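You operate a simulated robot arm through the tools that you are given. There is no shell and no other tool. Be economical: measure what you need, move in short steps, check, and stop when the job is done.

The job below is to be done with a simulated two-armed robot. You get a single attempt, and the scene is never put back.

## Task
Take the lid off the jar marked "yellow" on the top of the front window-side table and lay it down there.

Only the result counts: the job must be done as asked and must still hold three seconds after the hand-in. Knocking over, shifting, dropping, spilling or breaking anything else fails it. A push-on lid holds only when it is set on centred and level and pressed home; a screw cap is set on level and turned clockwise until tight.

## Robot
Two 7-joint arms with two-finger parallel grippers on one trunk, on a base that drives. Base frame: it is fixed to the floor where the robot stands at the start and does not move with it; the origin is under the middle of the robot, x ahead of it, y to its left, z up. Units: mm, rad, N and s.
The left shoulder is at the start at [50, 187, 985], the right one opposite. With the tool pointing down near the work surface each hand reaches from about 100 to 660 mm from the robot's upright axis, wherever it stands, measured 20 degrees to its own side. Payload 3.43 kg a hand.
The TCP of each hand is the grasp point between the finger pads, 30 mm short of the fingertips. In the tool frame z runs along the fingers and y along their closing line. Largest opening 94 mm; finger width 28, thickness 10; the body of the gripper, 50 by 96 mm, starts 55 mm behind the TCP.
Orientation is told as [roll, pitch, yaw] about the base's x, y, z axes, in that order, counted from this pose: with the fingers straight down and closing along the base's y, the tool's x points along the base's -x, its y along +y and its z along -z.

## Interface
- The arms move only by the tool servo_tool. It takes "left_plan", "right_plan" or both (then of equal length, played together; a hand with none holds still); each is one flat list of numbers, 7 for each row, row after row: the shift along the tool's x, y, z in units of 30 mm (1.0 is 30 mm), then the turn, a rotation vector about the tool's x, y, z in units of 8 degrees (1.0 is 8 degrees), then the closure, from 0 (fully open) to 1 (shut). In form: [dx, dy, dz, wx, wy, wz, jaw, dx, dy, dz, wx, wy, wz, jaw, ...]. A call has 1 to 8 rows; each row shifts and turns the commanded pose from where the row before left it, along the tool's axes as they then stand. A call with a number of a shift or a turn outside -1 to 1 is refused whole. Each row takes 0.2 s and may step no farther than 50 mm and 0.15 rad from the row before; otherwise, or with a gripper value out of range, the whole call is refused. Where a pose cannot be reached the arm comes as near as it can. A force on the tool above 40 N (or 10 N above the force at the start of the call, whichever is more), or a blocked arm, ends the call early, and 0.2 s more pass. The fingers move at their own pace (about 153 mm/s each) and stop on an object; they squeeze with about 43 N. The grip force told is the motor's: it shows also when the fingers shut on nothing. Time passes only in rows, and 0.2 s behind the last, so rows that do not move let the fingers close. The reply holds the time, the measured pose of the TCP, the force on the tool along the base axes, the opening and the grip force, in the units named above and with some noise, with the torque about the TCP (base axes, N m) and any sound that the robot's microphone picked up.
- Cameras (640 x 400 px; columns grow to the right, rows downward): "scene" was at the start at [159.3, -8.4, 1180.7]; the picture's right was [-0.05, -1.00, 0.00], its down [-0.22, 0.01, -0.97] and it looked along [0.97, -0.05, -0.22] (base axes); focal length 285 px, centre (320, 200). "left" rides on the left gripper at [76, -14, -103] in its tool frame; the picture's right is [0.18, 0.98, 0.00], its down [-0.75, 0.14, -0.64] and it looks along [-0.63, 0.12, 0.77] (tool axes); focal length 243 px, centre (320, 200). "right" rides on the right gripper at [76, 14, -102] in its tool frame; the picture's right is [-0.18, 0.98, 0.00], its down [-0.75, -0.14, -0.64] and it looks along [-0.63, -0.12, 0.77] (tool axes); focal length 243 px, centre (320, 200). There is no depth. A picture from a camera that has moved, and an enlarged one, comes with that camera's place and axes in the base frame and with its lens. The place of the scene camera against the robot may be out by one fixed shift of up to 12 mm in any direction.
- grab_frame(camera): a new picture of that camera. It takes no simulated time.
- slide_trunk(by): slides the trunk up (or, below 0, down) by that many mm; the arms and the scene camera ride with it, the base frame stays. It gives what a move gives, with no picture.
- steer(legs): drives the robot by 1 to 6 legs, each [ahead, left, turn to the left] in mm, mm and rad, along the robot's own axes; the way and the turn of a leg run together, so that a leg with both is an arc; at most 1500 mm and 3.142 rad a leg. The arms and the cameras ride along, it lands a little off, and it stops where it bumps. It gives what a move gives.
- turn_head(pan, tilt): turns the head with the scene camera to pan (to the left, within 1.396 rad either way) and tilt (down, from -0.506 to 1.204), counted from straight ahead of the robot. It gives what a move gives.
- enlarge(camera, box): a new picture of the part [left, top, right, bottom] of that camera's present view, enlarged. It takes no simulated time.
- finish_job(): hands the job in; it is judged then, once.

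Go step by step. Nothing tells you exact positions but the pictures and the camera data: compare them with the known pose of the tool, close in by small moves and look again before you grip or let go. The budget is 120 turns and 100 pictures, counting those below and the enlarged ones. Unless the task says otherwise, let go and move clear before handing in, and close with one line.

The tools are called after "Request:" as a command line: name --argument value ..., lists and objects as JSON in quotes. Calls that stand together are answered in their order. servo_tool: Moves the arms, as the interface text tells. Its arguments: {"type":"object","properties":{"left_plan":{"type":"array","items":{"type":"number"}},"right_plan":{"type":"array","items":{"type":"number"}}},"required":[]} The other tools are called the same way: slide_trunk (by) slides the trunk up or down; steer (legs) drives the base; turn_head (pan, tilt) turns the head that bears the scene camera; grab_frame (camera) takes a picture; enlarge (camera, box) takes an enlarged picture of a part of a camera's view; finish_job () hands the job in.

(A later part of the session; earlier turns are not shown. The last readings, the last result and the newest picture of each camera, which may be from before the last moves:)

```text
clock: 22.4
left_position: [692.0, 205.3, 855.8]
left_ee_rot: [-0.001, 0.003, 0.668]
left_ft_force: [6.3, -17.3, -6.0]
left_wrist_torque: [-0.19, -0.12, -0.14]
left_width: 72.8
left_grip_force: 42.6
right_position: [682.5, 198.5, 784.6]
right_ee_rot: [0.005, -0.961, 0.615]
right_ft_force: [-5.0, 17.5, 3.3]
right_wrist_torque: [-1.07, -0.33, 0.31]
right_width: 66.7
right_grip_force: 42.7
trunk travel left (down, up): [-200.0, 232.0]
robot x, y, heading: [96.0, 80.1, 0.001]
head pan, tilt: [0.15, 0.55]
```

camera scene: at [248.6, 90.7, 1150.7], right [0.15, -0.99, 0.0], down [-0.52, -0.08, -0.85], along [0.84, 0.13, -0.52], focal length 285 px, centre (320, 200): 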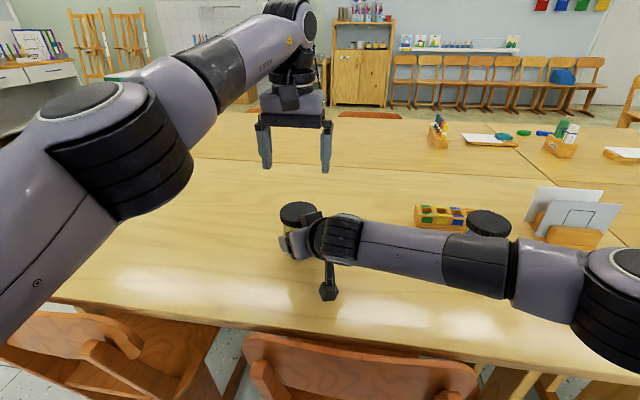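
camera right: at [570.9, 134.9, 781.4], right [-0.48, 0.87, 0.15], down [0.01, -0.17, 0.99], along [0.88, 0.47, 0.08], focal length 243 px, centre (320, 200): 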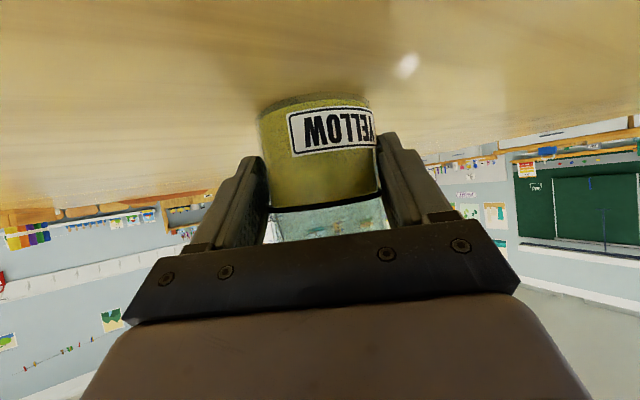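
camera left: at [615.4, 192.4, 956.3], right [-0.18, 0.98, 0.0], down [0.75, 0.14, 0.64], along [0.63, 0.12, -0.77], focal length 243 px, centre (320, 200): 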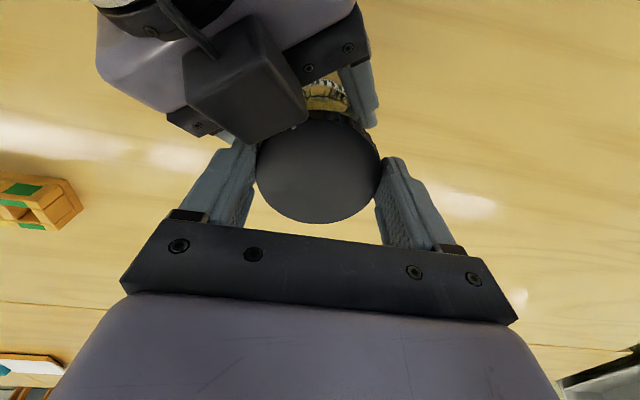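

The lift met only 6 N but the side force is 17 N, so the hands press against each other a little. I'll open the left hand, settle back, rotate back to yaw 0 and look again.

Request:
servo_tool --left_plan '[0, 0, 0, 0, 0, 0, 0, 0, 0, 0.07, 0, 0, 0, 0, 0, 0, 0, 0, 0, 0.95, 0, 0, 0, 0, 0, 0, 0.95, 0, 0, 0, 0, 0, 0, 0.95, 0, 0, 0, 0, 0, 0, 0.95, 0, 0, 0, 0, 0, 0, 0.95, 0]' --right_plan '[0, 0, 0, 0, 0, 0, 0.6, 0, 0, 0, 0, 0, 0, 0.6, 0, 0, 0, 0, 0, 0, 0.6, 0, 0, 0, 0, 0, 0, 0.6, 0, 0, 0, 0, 0, 0, 0.6, 0, 0, 0, 0, 0, 0, 0.6, 0, 0, 0, 0, 0, 0, 0.6]'

Request:
enlarge --camera "left" --box '[220, 60, 420, 240]'

Request:
enlarge --camera "scene" --box '[240, 150, 370, 280]'

```text
clock: 24.0
left_position: [692.5, 206.2, 855.3]
left_ee_rot: [0.0, -0.003, 0.005]
left_ft_force: [2.2, 0.4, 0.2]
left_wrist_torque: [0.06, -0.01, 0.09]
left_width: 93.9
left_grip_force: 0.0
right_position: [684.5, 195.9, 783.8]
right_ee_rot: [0.002, -0.958, 0.61]
right_ft_force: [-0.3, -0.6, 0.9]
right_wrist_torque: [-0.02, -0.27, -0.14]
right_width: 67.1
right_grip_force: 42.7
trunk travel left (down, up): [-200.0, 232.0]
robot x, y, heading: [94.8, 81.0, 0.002]
head pan, tilt: [0.15, 0.55]
```

```text
2.22 times, centred on (320, 150) of left
camera zoom: at [615.5, 191.7, 956.7], right [-0.19, 0.98, 0.0], down [0.75, 0.15, 0.64], along [0.63, 0.12, -0.77], focal length 539 px, centre (320, 311)
```

zoom: 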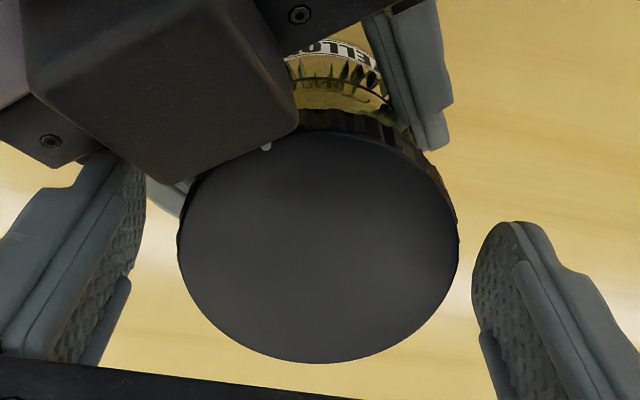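

```text
3.08 times, centred on (305, 215) of scene
camera zoom: at [248.8, 90.9, 1150.7], right [0.15, -0.99, 0.0], down [-0.52, -0.08, -0.85], along [0.84, 0.13, -0.52], focal length 877 px, centre (366, 154)
```

zoom: 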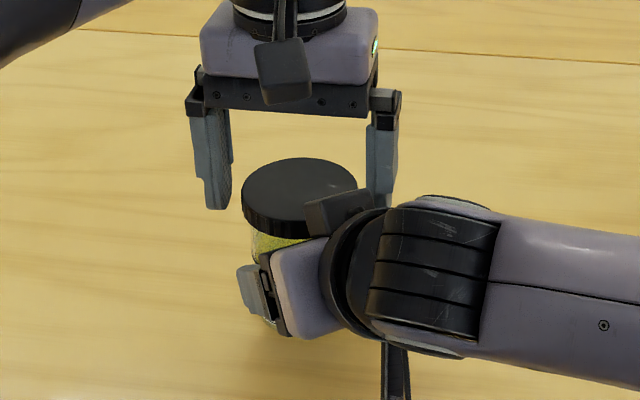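

The jar hasn't moved. I'll zoom in on the lid to look for a mark that shows whether it turned.

Request:
enlarge --camera "scene" --box '[275, 190, 345, 235]'

Request:
enlarge --camera "left" --box '[280, 90, 360, 140]'

```text
8.89 times, centred on (310, 212) of scene
camera zoom: at [248.8, 90.9, 1150.7], right [0.15, -0.99, 0.0], down [-0.52, -0.08, -0.85], along [0.84, 0.13, -0.52], focal length 2534 px, centre (409, 89)
```

zoom: 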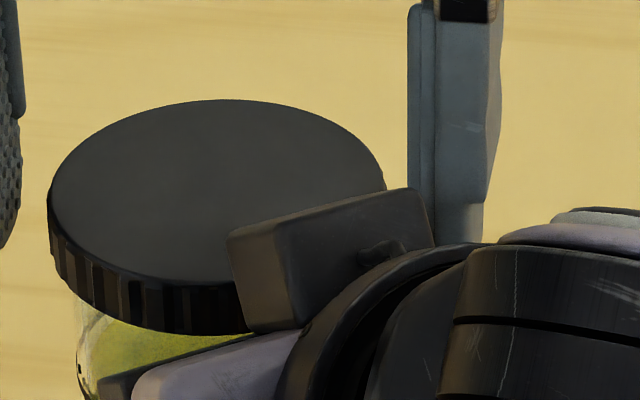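

```text
8.00 times, centred on (320, 115) of left
camera zoom: at [615.5, 191.7, 956.7], right [-0.19, 0.98, 0.0], down [0.75, 0.15, 0.64], along [0.63, 0.12, -0.77], focal length 1941 px, centre (320, 880)
```

zoom: 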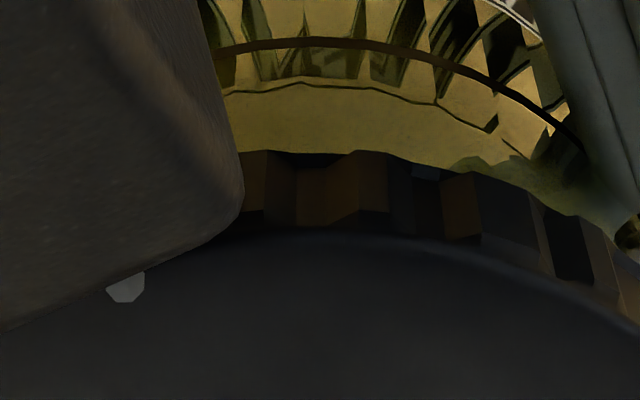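

The low turning torque with a firm grip means the lid is turning, not slipping. I'll re-centre 2 mm forward, regrip and turn another 38°.

Request:
servo_tool --left_plan '[-0.07, 0, 0.05, 0, 0, 0, 0.15, 0, 0, 0, 0, 0, 0, 0.6, 0, 0, 0, 0, 0, 0, 0.6, 0, 0, 0, 0, 0, -0.95, 0.6, 0, 0, 0, 0, 0, -0.95, 0.6, 0, 0, 0, 0, 0, -0.95, 0.6, 0, 0, 0, 0, 0, -0.95, 0.6, 0, 0, 0, 0, 0, -0.95, 0.6]' --right_plan '[0, 0, 0, 0, 0, 0, 0.6, 0, 0, 0, 0, 0, 0, 0.6, 0, 0, 0, 0, 0, 0, 0.6, 0, 0, 0, 0, 0, 0, 0.6, 0, 0, 0, 0, 0, 0, 0.6, 0, 0, 0, 0, 0, 0, 0.6, 0, 0, 0, 0, 0, 0, 0.6, 0, 0, 0, 0, 0, 0, 0.6]'

```text
clock: 25.8
left_position: [695.1, 204.5, 853.9]
left_ee_rot: [-0.002, 0.001, 0.671]
left_ft_force: [1.7, -7.5, 4.4]
left_wrist_torque: [0.27, 0.16, -0.02]
left_width: 72.7
left_grip_force: 42.7
right_position: [683.6, 198.0, 784.5]
right_ee_rot: [0.0, -0.959, 0.615]
right_ft_force: [-0.8, 6.7, -0.4]
right_wrist_torque: [-0.72, -0.36, 0.06]
right_width: 66.8
right_grip_force: 42.4
trunk travel left (down, up): [-200.0, 232.0]
robot x, y, heading: [92.1, 80.8, 0.001]
head pan, tilt: [0.15, 0.55]
```

The force on the left hand now points up, which suggests the lid is rising. I'll lift 4.5 mm to test.

Request:
servo_tool --left_plan '[0, 0, -0.05, 0, 0, 0, 0.6, 0, 0, -0.05, 0, 0, 0, 0.6, 0, 0, -0.05, 0, 0, 0, 0.6]' --right_plan '[0, 0, 0, 0, 0, 0, 0.6, 0, 0, 0, 0, 0, 0, 0.6, 0, 0, 0, 0, 0, 0, 0.6]'

Request:
enlarge --camera "scene" --box '[240, 150, 370, 280]'

```text
clock: 26.6
left_position: [695.3, 205.1, 856.9]
left_ee_rot: [0.0, -0.001, 0.67]
left_ft_force: [6.2, -9.2, -11.1]
left_wrist_torque: [-0.02, -0.28, -0.02]
left_width: 72.5
left_grip_force: 43.2
right_position: [683.2, 198.1, 786.8]
right_ee_rot: [0.002, -0.963, 0.612]
right_ft_force: [-7.5, 9.0, 8.1]
right_wrist_torque: [-0.53, -0.31, 0.18]
right_width: 67.0
right_grip_force: 43.2
trunk travel left (down, up): [-200.0, 232.0]
robot x, y, heading: [95.3, 81.1, 0.0]
head pan, tilt: [0.15, 0.55]
```

```text
3.08 times, centred on (305, 215) of scene
camera zoom: at [249.0, 91.1, 1150.6], right [0.15, -0.99, 0.0], down [-0.52, -0.08, -0.85], along [0.84, 0.13, -0.52], focal length 877 px, centre (366, 154)
```

zoom: 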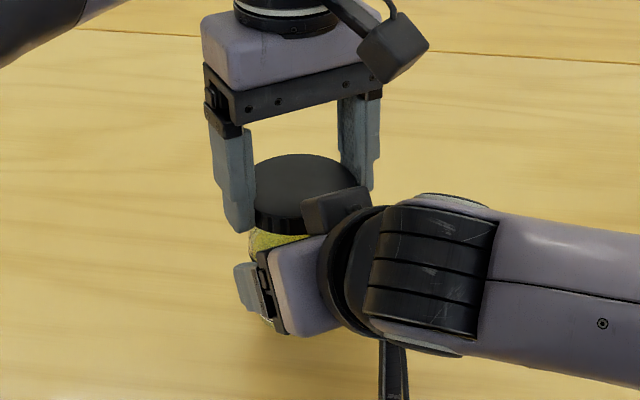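

It's still threaded (the hands pull 11 N against each other), so it's a screw cap. I'll lower back, reset the wrist and take another stroke.

Request:
servo_tool --left_plan '[0, 0, 0.13, 0, 0, 0, 0.6, 0, 0, 0, 0, 0, 0, 0, 0, 0, 0, 0, 0, 0, 0, 0, 0, 0, 0, 0, 0.95, 0, 0, 0, 0, 0, 0, 0.95, 0, 0, 0, 0, 0, 0, 0.95, 0, 0, 0, 0, 0, 0, 0.95, 0, 0, 0, 0, 0, 0, 0.95, 0]' --right_plan '[0, 0, 0, 0, 0, 0, 0.6, 0, 0, 0, 0, 0, 0, 0.6, 0, 0, 0, 0, 0, 0, 0.6, 0, 0, 0, 0, 0, 0, 0.6, 0, 0, 0, 0, 0, 0, 0.6, 0, 0, 0, 0, 0, 0, 0.6, 0, 0, 0, 0, 0, 0, 0.6, 0, 0, 0, 0, 0, 0, 0.6]'

Request:
servo_tool --left_plan '[0, 0, 0, 0, 0, 0, 0.15, 0, 0, 0, 0, 0, 0, 0.6, 0, 0, 0, 0, 0, 0, 0.6, 0, 0, 0, 0, 0, -0.95, 0.6, 0, 0, 0, 0, 0, -0.95, 0.6, 0, 0, 0, 0, 0, -0.95, 0.6, 0, 0, 0, 0, 0, -0.95, 0.6, 0, 0, 0, 0, 0, -0.95, 0.6]' --right_plan '[0, 0, 0, 0, 0, 0, 0.6, 0, 0, 0, 0, 0, 0, 0.6, 0, 0, 0, 0, 0, 0, 0.6, 0, 0, 0, 0, 0, 0, 0.6, 0, 0, 0, 0, 0, 0, 0.6, 0, 0, 0, 0, 0, 0, 0.6, 0, 0, 0, 0, 0, 0, 0.6, 0, 0, 0, 0, 0, 0, 0.6]'

Request:
enlarge --camera "scene" --box '[240, 150, 370, 280]'

```text
clock: 28.4
left_position: [694.2, 206.1, 854.2]
left_ee_rot: [0.001, 0.0, 0.002]
left_ft_force: [-0.4, -1.0, -0.2]
left_wrist_torque: [0.01, -0.01, 0.01]
left_width: 93.6
left_grip_force: 0.1
right_position: [682.9, 197.6, 784.6]
right_ee_rot: [0.0, -0.958, 0.61]
right_ft_force: [1.2, -1.0, -0.3]
right_wrist_torque: [0.0, -0.1, -0.07]
right_width: 66.9
right_grip_force: 42.7
trunk travel left (down, up): [-200.0, 232.0]
robot x, y, heading: [93.0, 78.6, -0.0]
head pan, tilt: [0.15, 0.55]
```

```text
clock: 30.2
left_position: [693.5, 205.0, 854.4]
left_ee_rot: [-0.001, 0.002, 0.67]
left_ft_force: [1.5, -6.7, 1.8]
left_wrist_torque: [0.28, 0.28, -0.08]
left_width: 71.9
left_grip_force: 42.3
right_position: [684.3, 197.8, 784.2]
right_ee_rot: [-0.002, -0.958, 0.615]
right_ft_force: [-0.6, 6.8, -2.1]
right_wrist_torque: [-0.77, -0.36, 0.1]
right_width: 66.9
right_grip_force: 43.2
trunk travel left (down, up): [-200.0, 232.0]
robot x, y, heading: [93.7, 78.5, 0.001]
head pan, tilt: [0.15, 0.55]
```

```text
3.08 times, centred on (305, 215) of scene
camera zoom: at [249.0, 91.0, 1150.6], right [0.15, -0.99, 0.0], down [-0.52, -0.08, -0.85], along [0.84, 0.13, -0.52], focal length 877 px, centre (366, 154)
```

zoom: 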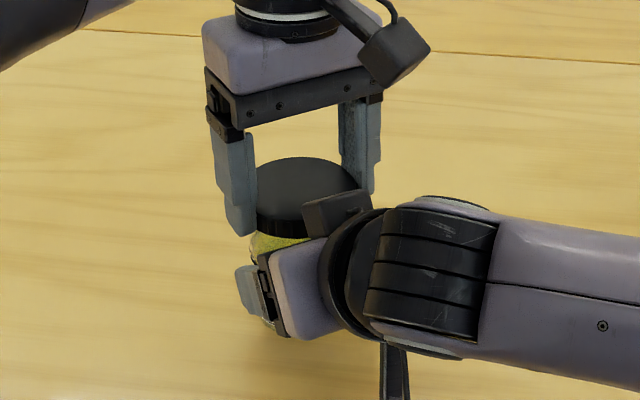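

About 114° has been turned and all is stable. I'll take two more strokes, then test again.

Request:
servo_tool --left_plan '[0, 0, 0, 0, 0, 0, 0, 0, 0, 0, 0, 0, 0, 0, 0, 0, 0, 0, 0, 0.95, 0, 0, 0, 0, 0, 0, 0.95, 0, 0, 0, 0, 0, 0, 0.95, 0, 0, 0, 0, 0, 0, 0.95, 0, 0, 0, 0, 0, 0, 0.95, 0]' --right_plan '[0, 0, 0, 0, 0, 0, 0.6, 0, 0, 0, 0, 0, 0, 0.6, 0, 0, 0, 0, 0, 0, 0.6, 0, 0, 0, 0, 0, 0, 0.6, 0, 0, 0, 0, 0, 0, 0.6, 0, 0, 0, 0, 0, 0, 0.6, 0, 0, 0, 0, 0, 0, 0.6]'

Request:
servo_tool --left_plan '[0, 0, 0, 0, 0, 0, 0.15, 0, 0, 0, 0, 0, 0, 0.6, 0, 0, 0, 0, 0, 0, 0.6, 0, 0, 0, 0, 0, -0.95, 0.6, 0, 0, 0, 0, 0, -0.95, 0.6, 0, 0, 0, 0, 0, -0.95, 0.6, 0, 0, 0, 0, 0, -0.95, 0.6, 0, 0, 0, 0, 0, -0.95, 0.6]' --right_plan '[0, 0, 0, 0, 0, 0, 0.6, 0, 0, 0, 0, 0, 0, 0.6, 0, 0, 0, 0, 0, 0, 0.6, 0, 0, 0, 0, 0, 0, 0.6, 0, 0, 0, 0, 0, 0, 0.6, 0, 0, 0, 0, 0, 0, 0.6, 0, 0, 0, 0, 0, 0, 0.6, 0, 0, 0, 0, 0, 0, 0.6]'

Request:
servo_tool --left_plan '[0, 0, -0.05, 0, 0, 0, 0.6, 0, 0, -0.05, 0, 0, 0, 0.6]' --right_plan '[0, 0, 0, 0, 0, 0, 0.6, 0, 0, 0, 0, 0, 0, 0.6]'

```text
clock: 31.8
left_position: [694.6, 205.6, 853.7]
left_ee_rot: [0.001, 0.001, 0.005]
left_ft_force: [0.5, -0.9, 0.9]
left_wrist_torque: [-0.05, 0.04, 0.02]
left_width: 93.9
left_grip_force: 0.0
right_position: [684.5, 197.2, 784.6]
right_ee_rot: [0.0, -0.959, 0.61]
right_ft_force: [-0.4, -0.2, -1.1]
right_wrist_torque: [0.01, -0.05, -0.06]
right_width: 66.9
right_grip_force: 43.3
trunk travel left (down, up): [-200.0, 232.0]
robot x, y, heading: [94.5, 85.7, 0.006]
head pan, tilt: [0.15, 0.55]
```

```text
clock: 33.6
left_position: [694.5, 204.3, 852.9]
left_ee_rot: [0.0, 0.001, 0.669]
left_ft_force: [-1.5, -7.5, 2.6]
left_wrist_torque: [0.16, 0.19, -0.04]
left_width: 72.9
left_grip_force: 42.8
right_position: [683.5, 197.0, 783.8]
right_ee_rot: [0.002, -0.96, 0.613]
right_ft_force: [1.8, 7.2, -3.7]
right_wrist_torque: [-0.73, -0.1, 0.08]
right_width: 66.8
right_grip_force: 43.2
trunk travel left (down, up): [-200.0, 232.0]
robot x, y, heading: [92.4, 81.4, -0.001]
head pan, tilt: [0.15, 0.55]
```

```text
clock: 34.2
left_position: [694.7, 205.7, 856.1]
left_ee_rot: [0.002, 0.002, 0.669]
left_ft_force: [0.3, -10.0, -4.7]
left_wrist_torque: [-0.08, 0.03, 0.0]
left_width: 72.8
left_grip_force: 42.9
right_position: [683.6, 197.4, 785.6]
right_ee_rot: [0.0, -0.963, 0.613]
right_ft_force: [-0.3, 9.9, 2.3]
right_wrist_torque: [-0.67, -0.05, 0.18]
right_width: 66.8
right_grip_force: 43.4
trunk travel left (down, up): [-200.0, 232.0]
robot x, y, heading: [92.8, 79.5, 0.002]
head pan, tilt: [0.15, 0.55]
```

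It's still held after about 150°. I'll take more strokes.

Request:
servo_tool --left_plan '[0, 0, 0.09, 0, 0, 0, 0.6, 0, 0, 0, 0, 0, 0, 0, 0, 0, 0, 0, 0, 0, 0, 0, 0, 0, 0, 0, 0.95, 0, 0, 0, 0, 0, 0, 0.95, 0, 0, 0, 0, 0, 0, 0.95, 0, 0, 0, 0, 0, 0, 0.95, 0, 0, 0, 0, 0, 0, 0.95, 0]' --right_plan '[0, 0, 0, 0, 0, 0, 0.6, 0, 0, 0, 0, 0, 0, 0.6, 0, 0, 0, 0, 0, 0, 0.6, 0, 0, 0, 0, 0, 0, 0.6, 0, 0, 0, 0, 0, 0, 0.6, 0, 0, 0, 0, 0, 0, 0.6, 0, 0, 0, 0, 0, 0, 0.6, 0, 0, 0, 0, 0, 0, 0.6]'

Request:
enlarge --camera "left" --box '[220, 60, 420, 240]'

Request:
servo_tool --left_plan '[0, 0, 0, 0, 0, 0, 0.15, 0, 0, 0, 0, 0, 0, 0.6, 0, 0, 0, 0, 0, 0, 0.6, 0, 0, 0, 0, 0, -0.95, 0.6, 0, 0, 0, 0, 0, -0.95, 0.6, 0, 0, 0, 0, 0, -0.95, 0.6, 0, 0, 0, 0, 0, -0.95, 0.6, 0, 0, 0, 0, 0, -0.95, 0.6]' --right_plan '[0, 0, 0, 0, 0, 0, 0.6, 0, 0, 0, 0, 0, 0, 0.6, 0, 0, 0, 0, 0, 0, 0.6, 0, 0, 0, 0, 0, 0, 0.6, 0, 0, 0, 0, 0, 0, 0.6, 0, 0, 0, 0, 0, 0, 0.6, 0, 0, 0, 0, 0, 0, 0.6, 0, 0, 0, 0, 0, 0, 0.6]'

Request:
servo_tool --left_plan '[0, 0, 0, 0, 0, 0, 0, 0, 0, 0, 0, 0, 0, 0, 0, 0, 0, 0, 0, 0.95, 0, 0, 0, 0, 0, 0, 0.95, 0, 0, 0, 0, 0, 0, 0.95, 0, 0, 0, 0, 0, 0, 0.95, 0, 0, 0, 0, 0, 0, 0.95, 0]' --right_plan '[0, 0, 0, 0, 0, 0, 0.6, 0, 0, 0, 0, 0, 0, 0.6, 0, 0, 0, 0, 0, 0, 0.6, 0, 0, 0, 0, 0, 0, 0.6, 0, 0, 0, 0, 0, 0, 0.6, 0, 0, 0, 0, 0, 0, 0.6, 0, 0, 0, 0, 0, 0, 0.6]'

Request:
enlarge --camera "scene" --box '[240, 150, 370, 280]'

```text
clock: 36.0
left_position: [695.0, 205.4, 853.0]
left_ee_rot: [-0.001, 0.0, 0.003]
left_ft_force: [0.3, 0.0, 0.5]
left_wrist_torque: [0.01, -0.01, 0.04]
left_width: 94.1
left_grip_force: 0.1
right_position: [685.1, 197.0, 784.9]
right_ee_rot: [-0.001, -0.959, 0.612]
right_ft_force: [0.8, -1.1, 0.8]
right_wrist_torque: [0.01, -0.08, -0.05]
right_width: 66.7
right_grip_force: 43.0
trunk travel left (down, up): [-200.0, 232.0]
robot x, y, heading: [90.0, 80.5, 0.001]
head pan, tilt: [0.15, 0.55]
```

```text
2.22 times, centred on (320, 150) of left
camera zoom: at [617.8, 191.9, 955.8], right [-0.19, 0.98, 0.0], down [0.75, 0.14, 0.64], along [0.63, 0.12, -0.77], focal length 539 px, centre (320, 311)
```

zoom: 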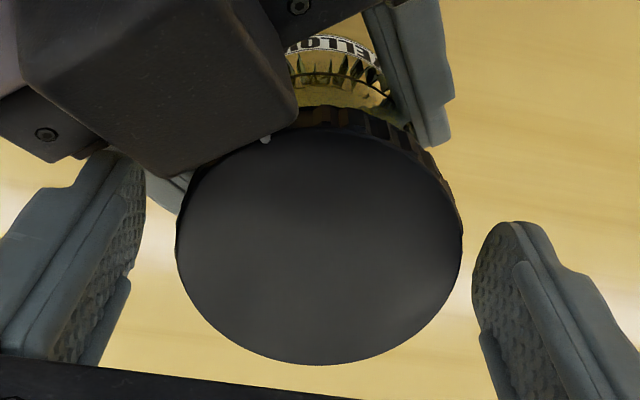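

```text
clock: 37.8
left_position: [695.1, 205.3, 853.9]
left_ee_rot: [-0.003, 0.0, 0.67]
left_ft_force: [2.5, -5.9, 1.1]
left_wrist_torque: [0.21, 0.18, -0.09]
left_width: 72.3
left_grip_force: 42.7
right_position: [683.5, 198.3, 784.2]
right_ee_rot: [0.0, -0.961, 0.615]
right_ft_force: [-2.3, 5.9, -1.8]
right_wrist_torque: [-0.68, -0.35, 0.13]
right_width: 66.7
right_grip_force: 43.2
trunk travel left (down, up): [-200.0, 232.0]
robot x, y, heading: [93.4, 82.0, -0.003]
head pan, tilt: [0.15, 0.55]
```

```text
clock: 39.4
left_position: [695.0, 205.7, 853.2]
left_ee_rot: [0.001, -0.001, 0.003]
left_ft_force: [-0.3, -0.5, -0.4]
left_wrist_torque: [-0.02, -0.02, 0.04]
left_width: 93.9
left_grip_force: 0.0
right_position: [684.9, 195.7, 785.3]
right_ee_rot: [0.001, -0.96, 0.608]
right_ft_force: [0.3, 0.1, -0.6]
right_wrist_torque: [0.01, -0.04, -0.02]
right_width: 66.9
right_grip_force: 43.4
trunk travel left (down, up): [-200.0, 232.0]
robot x, y, heading: [93.4, 77.3, -0.0]
head pan, tilt: [0.15, 0.55]
```

```text
3.08 times, centred on (305, 215) of scene
camera zoom: at [248.9, 91.0, 1150.6], right [0.15, -0.99, 0.0], down [-0.52, -0.08, -0.85], along [0.84, 0.13, -0.52], focal length 877 px, centre (366, 154)
```

zoom: 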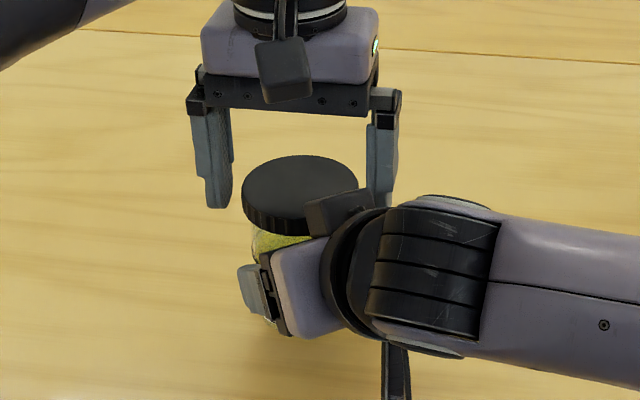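

The lid shows slightly larger and higher, about 2 mm of rise over 190°, so it is unscrewing. I'll continue.

Request:
servo_tool --left_plan '[0, 0, -0.03, 0, 0, 0, 0.15, 0, 0, 0, 0, 0, 0, 0.6, 0, 0, 0, 0, 0, 0, 0.6, 0, 0, 0, 0, 0, -0.95, 0.6, 0, 0, 0, 0, 0, -0.95, 0.6, 0, 0, 0, 0, 0, -0.95, 0.6, 0, 0, 0, 0, 0, -0.95, 0.6, 0, 0, 0, 0, 0, -0.95, 0.6]' --right_plan '[0, 0, 0, 0, 0, 0, 0.6, 0, 0, 0, 0, 0, 0, 0.6, 0, 0, 0, 0, 0, 0, 0.6, 0, 0, 0, 0, 0, 0, 0.6, 0, 0, 0, 0, 0, 0, 0.6, 0, 0, 0, 0, 0, 0, 0.6, 0, 0, 0, 0, 0, 0, 0.6, 0, 0, 0, 0, 0, 0, 0.6]'

Request:
servo_tool --left_plan '[0, 0, 0, 0, 0, 0, 0, 0, 0, 0, 0, 0, 0, 0, 0, 0, 0, 0, 0, 0.95, 0, 0, 0, 0, 0, 0, 0.95, 0, 0, 0, 0, 0, 0, 0.95, 0, 0, 0, 0, 0, 0, 0.95, 0, 0, 0, 0, 0, 0, 0.95, 0]' --right_plan '[0, 0, 0, 0, 0, 0, 0.6, 0, 0, 0, 0, 0, 0, 0.6, 0, 0, 0, 0, 0, 0, 0.6, 0, 0, 0, 0, 0, 0, 0.6, 0, 0, 0, 0, 0, 0, 0.6, 0, 0, 0, 0, 0, 0, 0.6, 0, 0, 0, 0, 0, 0, 0.6]'

Request:
servo_tool --left_plan '[0, 0, 0, 0, 0, 0, 0.15, 0, 0, 0, 0, 0, 0, 0.6, 0, 0, 0, 0, 0, 0, 0.6, 0, 0, 0, 0, 0, -0.95, 0.6, 0, 0, 0, 0, 0, -0.95, 0.6, 0, 0, 0, 0, 0, -0.95, 0.6, 0, 0, 0, 0, 0, -0.95, 0.6, 0, 0, 0, 0, 0, -0.95, 0.6]' --right_plan '[0, 0, 0, 0, 0, 0, 0.6, 0, 0, 0, 0, 0, 0, 0.6, 0, 0, 0, 0, 0, 0, 0.6, 0, 0, 0, 0, 0, 0, 0.6, 0, 0, 0, 0, 0, 0, 0.6, 0, 0, 0, 0, 0, 0, 0.6, 0, 0, 0, 0, 0, 0, 0.6, 0, 0, 0, 0, 0, 0, 0.6]'

Request:
servo_tool --left_plan '[0, 0, -0.05, 0, 0, 0, 0.6, 0, 0, -0.05, 0, 0, 0, 0.6]' --right_plan '[0, 0, 0, 0, 0, 0, 0.6, 0, 0, 0, 0, 0, 0, 0.6]'

Request:
enlarge --camera "scene" --box '[240, 150, 370, 280]'

```text
clock: 41.2
left_position: [694.3, 206.2, 855.2]
left_ee_rot: [0.001, 0.001, 0.673]
left_ft_force: [4.1, -5.5, 0.1]
left_wrist_torque: [0.17, 0.13, -0.07]
left_width: 72.6
left_grip_force: 43.0
right_position: [682.5, 197.9, 783.4]
right_ee_rot: [0.001, -0.961, 0.614]
right_ft_force: [-3.1, 5.9, -1.9]
right_wrist_torque: [-0.61, -0.38, 0.13]
right_width: 67.0
right_grip_force: 43.0
trunk travel left (down, up): [-200.0, 232.0]
robot x, y, heading: [94.1, 79.5, -0.0]
head pan, tilt: [0.15, 0.55]
```

```text
clock: 42.8
left_position: [694.6, 205.3, 855.0]
left_ee_rot: [-0.001, 0.0, 0.004]
left_ft_force: [-0.7, 0.0, 0.1]
left_wrist_torque: [-0.02, 0.0, -0.01]
left_width: 94.1
left_grip_force: 0.0
right_position: [684.5, 196.8, 783.6]
right_ee_rot: [0.001, -0.957, 0.61]
right_ft_force: [0.8, -0.1, -0.8]
right_wrist_torque: [-0.04, -0.02, -0.05]
right_width: 66.7
right_grip_force: 43.0
trunk travel left (down, up): [-200.0, 232.0]
robot x, y, heading: [93.2, 79.9, 0.0]
head pan, tilt: [0.15, 0.55]
```

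```text
clock: 44.6
left_position: [694.5, 206.0, 854.5]
left_ee_rot: [-0.002, 0.002, 0.672]
left_ft_force: [-2.1, -4.9, 0.1]
left_wrist_torque: [-0.13, 0.06, -0.09]
left_width: 72.0
left_grip_force: 43.4
right_position: [683.7, 196.0, 783.7]
right_ee_rot: [0.002, -0.96, 0.612]
right_ft_force: [0.9, 4.3, -2.5]
right_wrist_torque: [-0.25, 0.1, 0.14]
right_width: 67.1
right_grip_force: 43.1
trunk travel left (down, up): [-200.0, 232.0]
robot x, y, heading: [99.3, 81.1, -0.005]
head pan, tilt: [0.15, 0.55]
```

```text
clock: 45.2
left_position: [694.9, 205.7, 856.9]
left_ee_rot: [0.0, 0.002, 0.671]
left_ft_force: [1.9, -6.6, -4.7]
left_wrist_torque: [0.0, -0.03, 0.04]
left_width: 72.4
left_grip_force: 43.5
right_position: [683.7, 196.3, 786.1]
right_ee_rot: [0.001, -0.96, 0.612]
right_ft_force: [-1.3, 6.6, 2.6]
right_wrist_torque: [-0.43, -0.14, 0.11]
right_width: 66.7
right_grip_force: 43.2
trunk travel left (down, up): [-200.0, 232.0]
robot x, y, heading: [94.4, 82.1, -0.001]
head pan, tilt: [0.15, 0.55]
```

```text
3.08 times, centred on (305, 215) of scene
camera zoom: at [249.0, 91.1, 1150.6], right [0.15, -0.99, 0.0], down [-0.52, -0.08, -0.85], along [0.84, 0.13, -0.52], focal length 877 px, centre (366, 154)
```

zoom: 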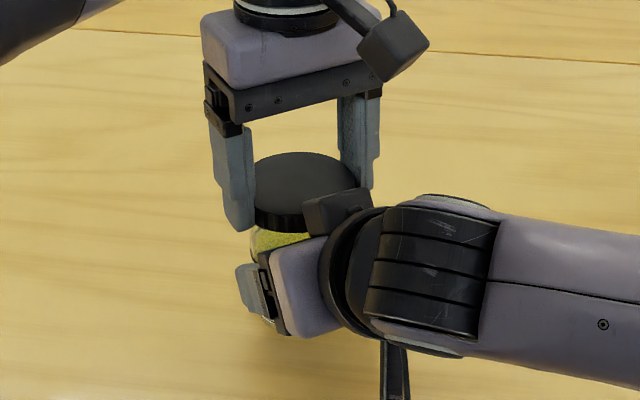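

It's still engaged at about 266°. I'll keep unscrewing and raise the grip a little with the lid.

Request:
servo_tool --left_plan '[0, 0, 0.07, 0, 0, 0, 0.6, 0, 0, 0, 0, 0, 0, 0, 0, 0, 0, 0, 0, 0, 0, 0, 0, 0, 0, 0, 0.95, 0, 0, 0, 0, 0, 0, 0.95, 0, 0, 0, 0, 0, 0, 0.95, 0, 0, 0, 0, 0, 0, 0.95, 0, 0, 0, 0, 0, 0, 0.95, 0]' --right_plan '[0, 0, 0, 0, 0, 0, 0.6, 0, 0, 0, 0, 0, 0, 0.6, 0, 0, 0, 0, 0, 0, 0.6, 0, 0, 0, 0, 0, 0, 0.6, 0, 0, 0, 0, 0, 0, 0.6, 0, 0, 0, 0, 0, 0, 0.6, 0, 0, 0, 0, 0, 0, 0.6, 0, 0, 0, 0, 0, 0, 0.6]'

Request:
servo_tool --left_plan '[0, 0, 0, 0, 0, 0, 0.15, 0, 0, 0, 0, 0, 0, 0.6, 0, 0, 0, 0, 0, 0, 0.6, 0, 0, 0, 0, 0, -0.95, 0.6, 0, 0, 0, 0, 0, -0.95, 0.6, 0, 0, 0, 0, 0, -0.95, 0.6, 0, 0, 0, 0, 0, -0.95, 0.6, 0, 0, 0, 0, 0, -0.95, 0.6]' --right_plan '[0, 0, 0, 0, 0, 0, 0.6, 0, 0, 0, 0, 0, 0, 0.6, 0, 0, 0, 0, 0, 0, 0.6, 0, 0, 0, 0, 0, 0, 0.6, 0, 0, 0, 0, 0, 0, 0.6, 0, 0, 0, 0, 0, 0, 0.6, 0, 0, 0, 0, 0, 0, 0.6, 0, 0, 0, 0, 0, 0, 0.6]'

Request:
servo_tool --left_plan '[0, 0, 0, 0, 0, 0, 0, 0, 0, 0, 0, 0, 0, 0, 0, 0, 0, 0, 0, 0.95, 0, 0, 0, 0, 0, 0, 0.95, 0, 0, 0, 0, 0, 0, 0.95, 0, 0, 0, 0, 0, 0, 0.95, 0, 0, 0, 0, 0, 0, 0.95, 0]' --right_plan '[0, 0, 0, 0, 0, 0, 0.6, 0, 0, 0, 0, 0, 0, 0.6, 0, 0, 0, 0, 0, 0, 0.6, 0, 0, 0, 0, 0, 0, 0.6, 0, 0, 0, 0, 0, 0, 0.6, 0, 0, 0, 0, 0, 0, 0.6, 0, 0, 0, 0, 0, 0, 0.6]'

Request:
servo_tool --left_plan '[0, 0, 0, 0, 0, 0, 0.15, 0, 0, 0, 0, 0, 0, 0.6, 0, 0, 0, 0, 0, 0, 0.6, 0, 0, 0, 0, 0, -0.95, 0.6, 0, 0, 0, 0, 0, -0.95, 0.6, 0, 0, 0, 0, 0, -0.95, 0.6, 0, 0, 0, 0, 0, -0.95, 0.6, 0, 0, 0, 0, 0, -0.95, 0.6]' --right_plan '[0, 0, 0, 0, 0, 0, 0.6, 0, 0, 0, 0, 0, 0, 0.6, 0, 0, 0, 0, 0, 0, 0.6, 0, 0, 0, 0, 0, 0, 0.6, 0, 0, 0, 0, 0, 0, 0.6, 0, 0, 0, 0, 0, 0, 0.6, 0, 0, 0, 0, 0, 0, 0.6, 0, 0, 0, 0, 0, 0, 0.6]'

Request:
servo_tool --left_plan '[0, 0, -0.05, 0, 0, 0, 0.6, 0, 0, -0.05, 0, 0, 0, 0.6]' --right_plan '[0, 0, 0, 0, 0, 0, 0.6, 0, 0, 0, 0, 0, 0, 0.6]'

Request:
enlarge --camera "scene" --box '[240, 150, 370, 280]'

```text
clock: 47.0
left_position: [695.0, 206.9, 854.4]
left_ee_rot: [0.0, -0.001, 0.003]
left_ft_force: [0.6, 1.0, 0.3]
left_wrist_torque: [-0.01, -0.03, -0.02]
left_width: 94.5
left_grip_force: 0.0
right_position: [685.0, 196.1, 784.0]
right_ee_rot: [0.002, -0.958, 0.611]
right_ft_force: [1.1, -1.4, 0.2]
right_wrist_torque: [0.01, -0.1, -0.07]
right_width: 66.7
right_grip_force: 43.3
trunk travel left (down, up): [-200.0, 232.0]
robot x, y, heading: [95.4, 81.3, -0.004]
head pan, tilt: [0.15, 0.55]
```

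```text
clock: 48.8
left_position: [694.7, 205.7, 855.5]
left_ee_rot: [0.0, 0.0, 0.672]
left_ft_force: [2.4, -2.1, 1.2]
left_wrist_torque: [-0.07, -0.07, -0.08]
left_width: 72.5
left_grip_force: 43.5
right_position: [683.6, 196.5, 783.5]
right_ee_rot: [0.0, -0.958, 0.613]
right_ft_force: [-1.1, 2.3, -1.4]
right_wrist_torque: [-0.07, -0.18, 0.05]
right_width: 66.9
right_grip_force: 43.2
trunk travel left (down, up): [-200.0, 232.0]
robot x, y, heading: [94.8, 80.4, 0.002]
head pan, tilt: [0.15, 0.55]
```

```text
clock: 50.4
left_position: [694.5, 205.9, 854.7]
left_ee_rot: [0.0, 0.0, 0.004]
left_ft_force: [-0.1, 0.0, -1.0]
left_wrist_torque: [-0.02, 0.02, 0.0]
left_width: 93.9
left_grip_force: 0.1
right_position: [684.2, 195.3, 784.8]
right_ee_rot: [-0.001, -0.957, 0.61]
right_ft_force: [-0.7, 1.1, -0.7]
right_wrist_torque: [0.04, -0.03, -0.01]
right_width: 66.7
right_grip_force: 43.3
trunk travel left (down, up): [-200.0, 232.0]
robot x, y, heading: [91.1, 77.5, -0.001]
head pan, tilt: [0.15, 0.55]
```

```text
clock: 52.2
left_position: [694.1, 205.9, 855.5]
left_ee_rot: [-0.003, 0.001, 0.672]
left_ft_force: [0.3, -3.4, 0.2]
left_wrist_torque: [-0.07, -0.01, -0.1]
left_width: 72.1
left_grip_force: 43.6
right_position: [683.7, 197.3, 783.9]
right_ee_rot: [-0.001, -0.957, 0.614]
right_ft_force: [-1.7, 2.4, -2.1]
right_wrist_torque: [-0.2, -0.02, 0.1]
right_width: 66.6
right_grip_force: 43.5
trunk travel left (down, up): [-200.0, 232.0]
robot x, y, heading: [91.9, 83.0, 0.002]
head pan, tilt: [0.15, 0.55]
```

```text
clock: 52.8
left_position: [694.6, 205.8, 858.6]
left_ee_rot: [0.001, 0.0, 0.669]
left_ft_force: [2.1, -4.9, -3.5]
left_wrist_torque: [-0.02, 0.02, -0.01]
left_width: 72.3
left_grip_force: 42.7
right_position: [684.2, 197.2, 783.5]
right_ee_rot: [0.0, -0.959, 0.614]
right_ft_force: [-2.1, 4.1, 0.9]
right_wrist_torque: [-0.31, -0.25, 0.15]
right_width: 66.5
right_grip_force: 43.0
trunk travel left (down, up): [-200.0, 232.0]
robot x, y, heading: [93.8, 80.0, 0.003]
head pan, tilt: [0.15, 0.55]
```

```text
3.08 times, centred on (305, 215) of scene
camera zoom: at [249.0, 91.1, 1150.6], right [0.15, -0.99, 0.0], down [-0.52, -0.08, -0.85], along [0.84, 0.13, -0.52], focal length 877 px, centre (366, 154)
```

zoom: 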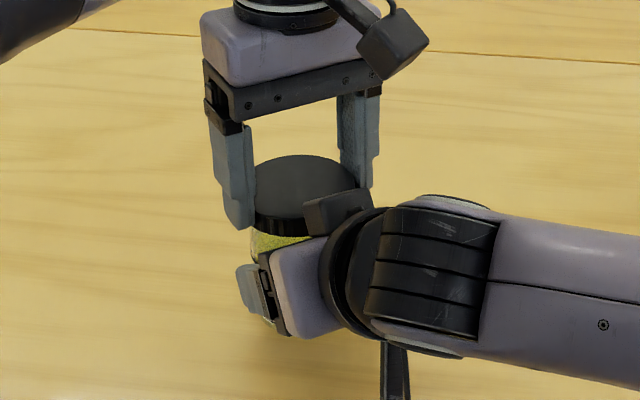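

The pull is weaker this time. I'll lift another 6 mm and see whether the lid comes away or stays.

Request:
servo_tool --left_plan '[0, 0, -0.07, 0, 0, 0, 0.6, 0, 0, -0.07, 0, 0, 0, 0.6, 0, 0, -0.07, 0, 0, 0, 0.6]' --right_plan '[0, 0, 0, 0, 0, 0, 0.6, 0, 0, 0, 0, 0, 0, 0.6, 0, 0, 0, 0, 0, 0, 0.6]'

Request:
enlarge --camera "scene" --box '[240, 150, 370, 280]'

Request:
enlarge --camera "left" --box '[220, 60, 420, 240]'

Request:
grab_frame --camera "right"

```text
clock: 53.6
left_position: [694.6, 207.0, 863.7]
left_ee_rot: [-0.003, 0.0, 0.671]
left_ft_force: [4.9, -5.3, -5.9]
left_wrist_torque: [-0.02, 0.01, -0.03]
left_width: 71.8
left_grip_force: 43.0
right_position: [684.1, 195.4, 784.3]
right_ee_rot: [0.0, -0.961, 0.613]
right_ft_force: [-4.6, 5.6, 1.1]
right_wrist_torque: [-0.43, -0.4, 0.16]
right_width: 66.9
right_grip_force: 42.8
trunk travel left (down, up): [-200.0, 232.0]
robot x, y, heading: [93.9, 81.2, -0.002]
head pan, tilt: [0.15, 0.55]
```

```text
3.08 times, centred on (305, 215) of scene
camera zoom: at [249.0, 91.1, 1150.6], right [0.15, -0.99, 0.0], down [-0.52, -0.08, -0.85], along [0.84, 0.13, -0.52], focal length 877 px, centre (366, 154)
```

zoom: 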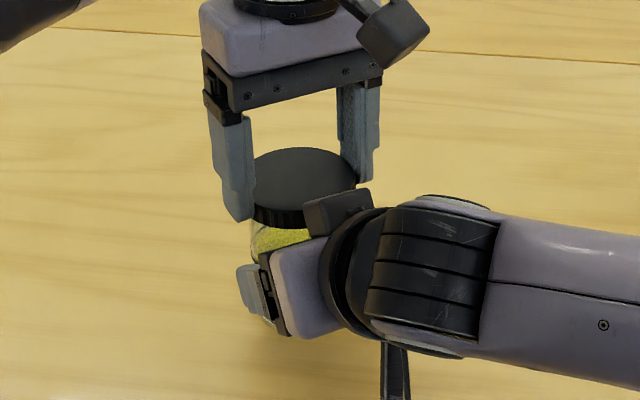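

```text
2.22 times, centred on (320, 150) of left
camera zoom: at [642.7, 147.8, 966.8], right [-0.75, 0.66, 0.0], down [0.5, 0.58, 0.64], along [0.42, 0.48, -0.77], focal length 539 px, centre (320, 311)
```

zoom: 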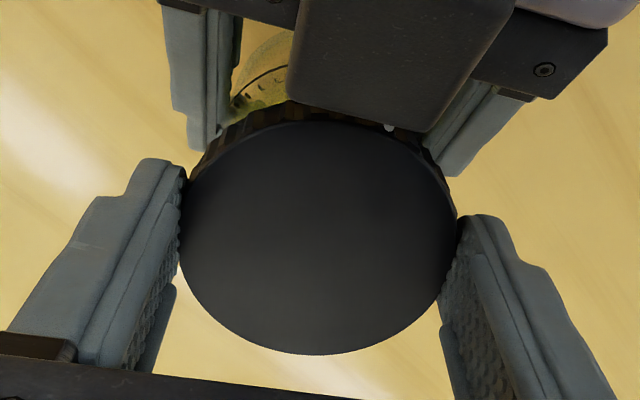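

```text
50 pictures are left
camera right: at [570.6, 135.5, 781.4], right [-0.48, 0.86, 0.15], down [0.01, -0.17, 0.99], along [0.88, 0.47, 0.08], focal length 243 px, centre (320, 200)
```

right: 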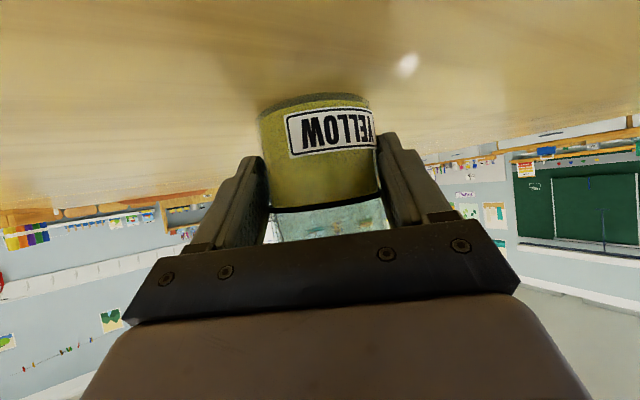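

The lid has moved up with the hand while the jar stayed, so it is free. I'll lift it straight up.

Request:
servo_tool --left_plan '[0, 0, -0.2, 0, 0, 0, 0.6, 0, 0, -0.3, 0, 0, 0, 0.6, 0, 0, -0.5, 0, 0, 0, 0.6, 0, 0, -0.6, 0, 0, 0, 0.6]' --right_plan '[0, 0, 0, 0, 0, 0, 0.6, 0, 0, 0, 0, 0, 0, 0.6, 0, 0, 0, 0, 0, 0, 0.6, 0, 0, 0, 0, 0, 0, 0.6]'

Request:
grab_frame --camera "scene"

Request:
grab_frame --camera "left"

```text
clock: 54.6
left_position: [694.5, 205.4, 914.2]
left_ee_rot: [0.001, -0.001, 0.669]
left_ft_force: [0.3, -0.3, -0.1]
left_wrist_torque: [0.05, 0.03, -0.04]
left_width: 71.9
left_grip_force: 43.2
right_position: [683.7, 195.5, 784.4]
right_ee_rot: [0.001, -0.96, 0.611]
right_ft_force: [-0.4, -0.7, 0.6]
right_wrist_torque: [-0.01, -0.09, -0.07]
right_width: 66.9
right_grip_force: 43.3
trunk travel left (down, up): [-200.0, 232.0]
robot x, y, heading: [91.6, 82.2, -0.002]
head pan, tilt: [0.15, 0.55]
```

```text
49 pictures are left
camera scene: at [248.7, 90.9, 1150.6], right [0.15, -0.99, 0.0], down [-0.52, -0.08, -0.85], along [0.84, 0.13, -0.52], focal length 285 px, centre (320, 200)
```

scene: 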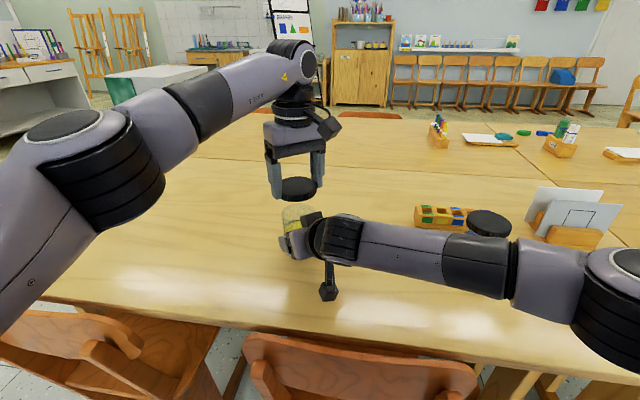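

```text
48 pictures are left
camera left: at [642.6, 147.3, 1016.4], right [-0.75, 0.66, 0.0], down [0.5, 0.58, 0.64], along [0.42, 0.48, -0.77], focal length 243 px, centre (320, 200)
```

left: 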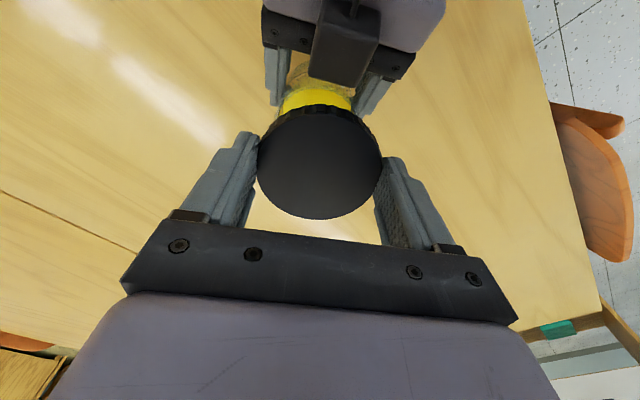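

The lid is off and held. I'll carry it left to a clear spot near (620, 385), while the right hand keeps holding the jar.

Request:
servo_tool --left_plan '[-0.254, 0.892, 0, 0, 0, 0, 0.6, -0.254, 0.892, 0, 0, 0, 0, 0.6, -0.254, 0.892, 0, 0, 0, 0, 0.6, -0.254, 0.892, 0, 0, 0, 0, 0.6, -0.254, 0.892, 0, 0, 0, 0, 0.6, -0.254, 0.892, 0, 0, 0, 0, 0.6, -0.254, 0.892, 0, 0, 0, 0, 0.6]' --right_plan '[0, 0, 0, 0, 0, 0, 0.6, 0, 0, 0, 0, 0, 0, 0.6, 0, 0, 0, 0, 0, 0, 0.6, 0, 0, 0, 0, 0, 0, 0.6, 0, 0, 0, 0, 0, 0, 0.6, 0, 0, 0, 0, 0, 0, 0.6, 0, 0, 0, 0, 0, 0, 0.6]'

Request:
grab_frame --camera "left"

Request:
grab_frame --camera "scene"

```text
clock: 56.2
left_position: [618.7, 386.9, 912.9]
left_ee_rot: [0.001, 0.001, 0.67]
left_ft_force: [0.0, -0.9, -0.3]
left_wrist_torque: [0.01, 0.04, -0.01]
left_width: 71.7
left_grip_force: 43.5
right_position: [683.7, 196.9, 783.2]
right_ee_rot: [0.0, -0.957, 0.612]
right_ft_force: [0.1, 0.5, 0.0]
right_wrist_torque: [0.07, -0.05, 0.04]
right_width: 66.8
right_grip_force: 43.3
trunk travel left (down, up): [-200.0, 232.0]
robot x, y, heading: [95.7, 82.6, 0.002]
head pan, tilt: [0.15, 0.55]
```

```text
47 pictures are left
camera left: at [567.1, 328.4, 1015.0], right [-0.75, 0.66, 0.0], down [0.5, 0.58, 0.64], along [0.42, 0.48, -0.77], focal length 243 px, centre (320, 200)
```

left: 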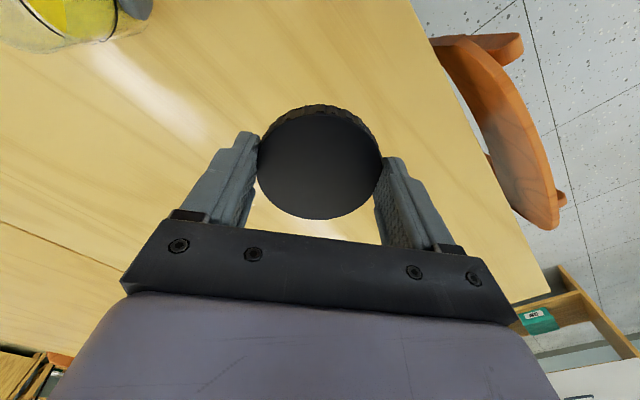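

```text
46 pictures are left
camera scene: at [248.9, 91.1, 1150.6], right [0.15, -0.99, 0.0], down [-0.52, -0.08, -0.85], along [0.84, 0.13, -0.52], focal length 285 px, centre (320, 200)
```

scene: 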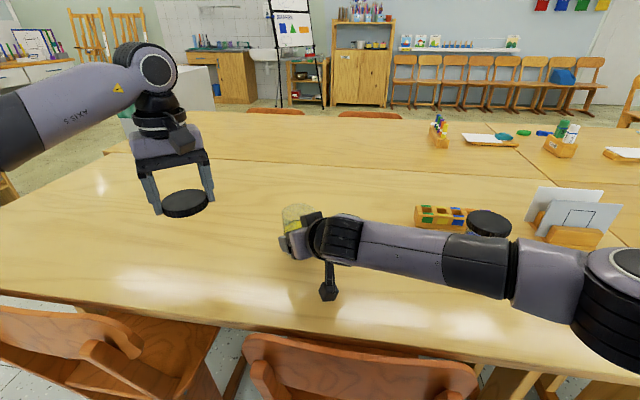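

The spot below is clear table. I'll descend most of the way, then go in fine steps until contact.

Request:
servo_tool --left_plan '[0, 0, 0.9, 0, 0, 0, 0.6, 0, 0, 0.9, 0, 0, 0, 0.6, 0, 0, 0.9, 0, 0, 0, 0.6, 0, 0, 0.8, 0, 0, 0, 0.6, 0, 0, 0.5, 0, 0, 0, 0.6]' --right_plan '[0, 0, 0, 0, 0, 0, 0.6, 0, 0, 0, 0, 0, 0, 0.6, 0, 0, 0, 0, 0, 0, 0.6, 0, 0, 0, 0, 0, 0, 0.6, 0, 0, 0, 0, 0, 0, 0.6]'

Request:
enlarge --camera "scene" --box '[120, 160, 250, 260]'

```text
clock: 57.4
left_position: [620.1, 386.7, 792.3]
left_ee_rot: [0.001, 0.001, 0.67]
left_ft_force: [-0.1, -0.1, -0.2]
left_wrist_torque: [0.01, 0.0, -0.02]
left_width: 72.1
left_grip_force: 43.4
right_position: [684.1, 196.1, 784.8]
right_ee_rot: [0.002, -0.958, 0.611]
right_ft_force: [-0.3, -0.2, -1.3]
right_wrist_torque: [-0.02, 0.0, -0.02]
right_width: 66.7
right_grip_force: 43.3
trunk travel left (down, up): [-200.0, 232.0]
robot x, y, heading: [92.6, 80.9, -0.004]
head pan, tilt: [0.15, 0.55]
```

```text
4.00 times, centred on (185, 210) of scene
camera zoom: at [249.0, 91.0, 1150.6], right [0.15, -0.99, 0.0], down [-0.52, -0.08, -0.85], along [0.84, 0.13, -0.52], focal length 1140 px, centre (860, 160)
```

zoom: 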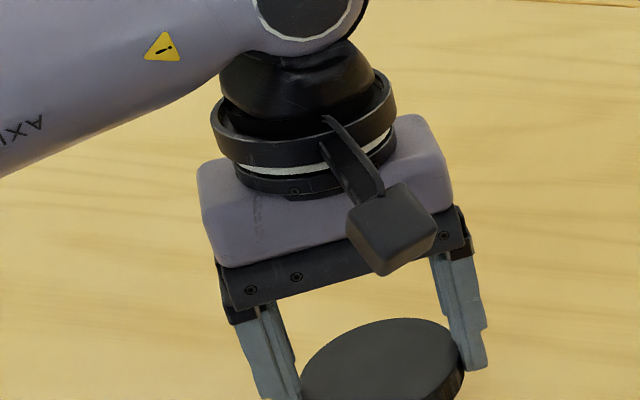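

Close to the table now. I'll go down in steps of 1.5–2 mm and watch for contact force.

Request:
servo_tool --left_plan '[0, 0, 0.1, 0, 0, 0, 0.6, 0, 0, 0.1, 0, 0, 0, 0.6, 0, 0, 0.08, 0, 0, 0, 0.6, 0, 0, 0.07, 0, 0, 0, 0.6]' --right_plan '[0, 0, 0, 0, 0, 0, 0.6, 0, 0, 0, 0, 0, 0, 0.6, 0, 0, 0, 0, 0, 0, 0.6, 0, 0, 0, 0, 0, 0, 0.6]'

Request:
enlarge --camera "scene" --box '[140, 190, 240, 270]'

```text
clock: 58.4
left_position: [620.5, 386.4, 782.7]
left_ee_rot: [-0.004, 0.0, 0.671]
left_ft_force: [-0.7, -0.6, 0.3]
left_wrist_torque: [-0.01, 0.01, 0.02]
left_width: 71.7
left_grip_force: 42.2
right_position: [683.6, 197.4, 784.4]
right_ee_rot: [0.001, -0.958, 0.613]
right_ft_force: [0.4, 0.3, -1.4]
right_wrist_torque: [-0.01, 0.0, 0.0]
right_width: 66.5
right_grip_force: 42.8
trunk travel left (down, up): [-200.0, 232.0]
robot x, y, heading: [96.5, 81.2, -0.001]
head pan, tilt: [0.15, 0.55]
```

```text
5.00 times, centred on (190, 230) of scene
camera zoom: at [249.0, 91.0, 1150.6], right [0.15, -0.99, 0.0], down [-0.52, -0.08, -0.85], along [0.84, 0.13, -0.52], focal length 1426 px, centre (970, 50)
```

zoom: 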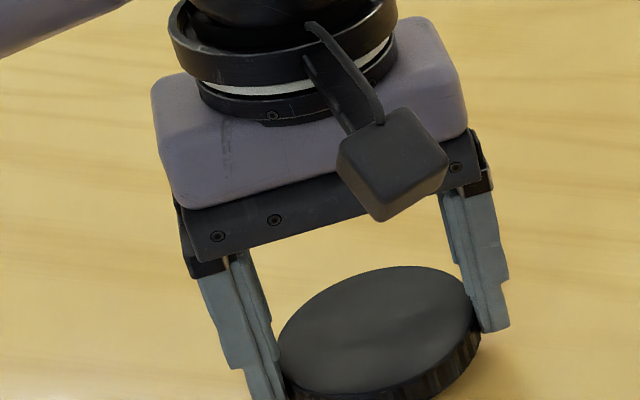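

Request:
servo_tool --left_plan '[0, 0, 0.05, 0, 0, 0, 0.6, 0, 0, 0.05, 0, 0, 0, 0.6, 0, 0, 0.05, 0, 0, 0, 0.6]' --right_plan '[0, 0, 0, 0, 0, 0, 0.6, 0, 0, 0, 0, 0, 0, 0.6, 0, 0, 0, 0, 0, 0, 0.6]'

Request:
enlarge --camera "scene" --box '[140, 190, 240, 270]'

```text
clock: 59.2
left_position: [619.8, 386.7, 777.1]
left_ee_rot: [-0.002, -0.001, 0.671]
left_ft_force: [-0.4, 0.5, 0.1]
left_wrist_torque: [-0.02, -0.01, 0.01]
left_width: 71.9
left_grip_force: 42.9
right_position: [683.6, 195.6, 783.1]
right_ee_rot: [-0.001, -0.956, 0.612]
right_ft_force: [-0.5, 0.2, -1.5]
right_wrist_torque: [-0.03, 0.05, -0.03]
right_width: 66.8
right_grip_force: 42.9
trunk travel left (down, up): [-200.0, 232.0]
robot x, y, heading: [93.2, 84.7, -0.001]
head pan, tilt: [0.15, 0.55]
```

```text
5.00 times, centred on (190, 230) of scene
camera zoom: at [249.0, 91.0, 1150.6], right [0.15, -0.99, 0.0], down [-0.52, -0.08, -0.85], along [0.84, 0.13, -0.52], focal length 1426 px, centre (970, 50)
```

zoom: 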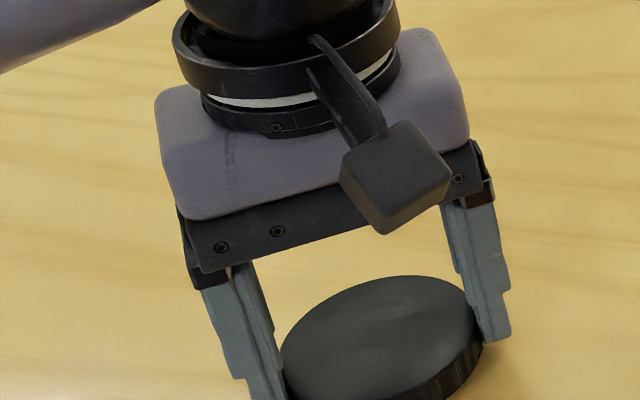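

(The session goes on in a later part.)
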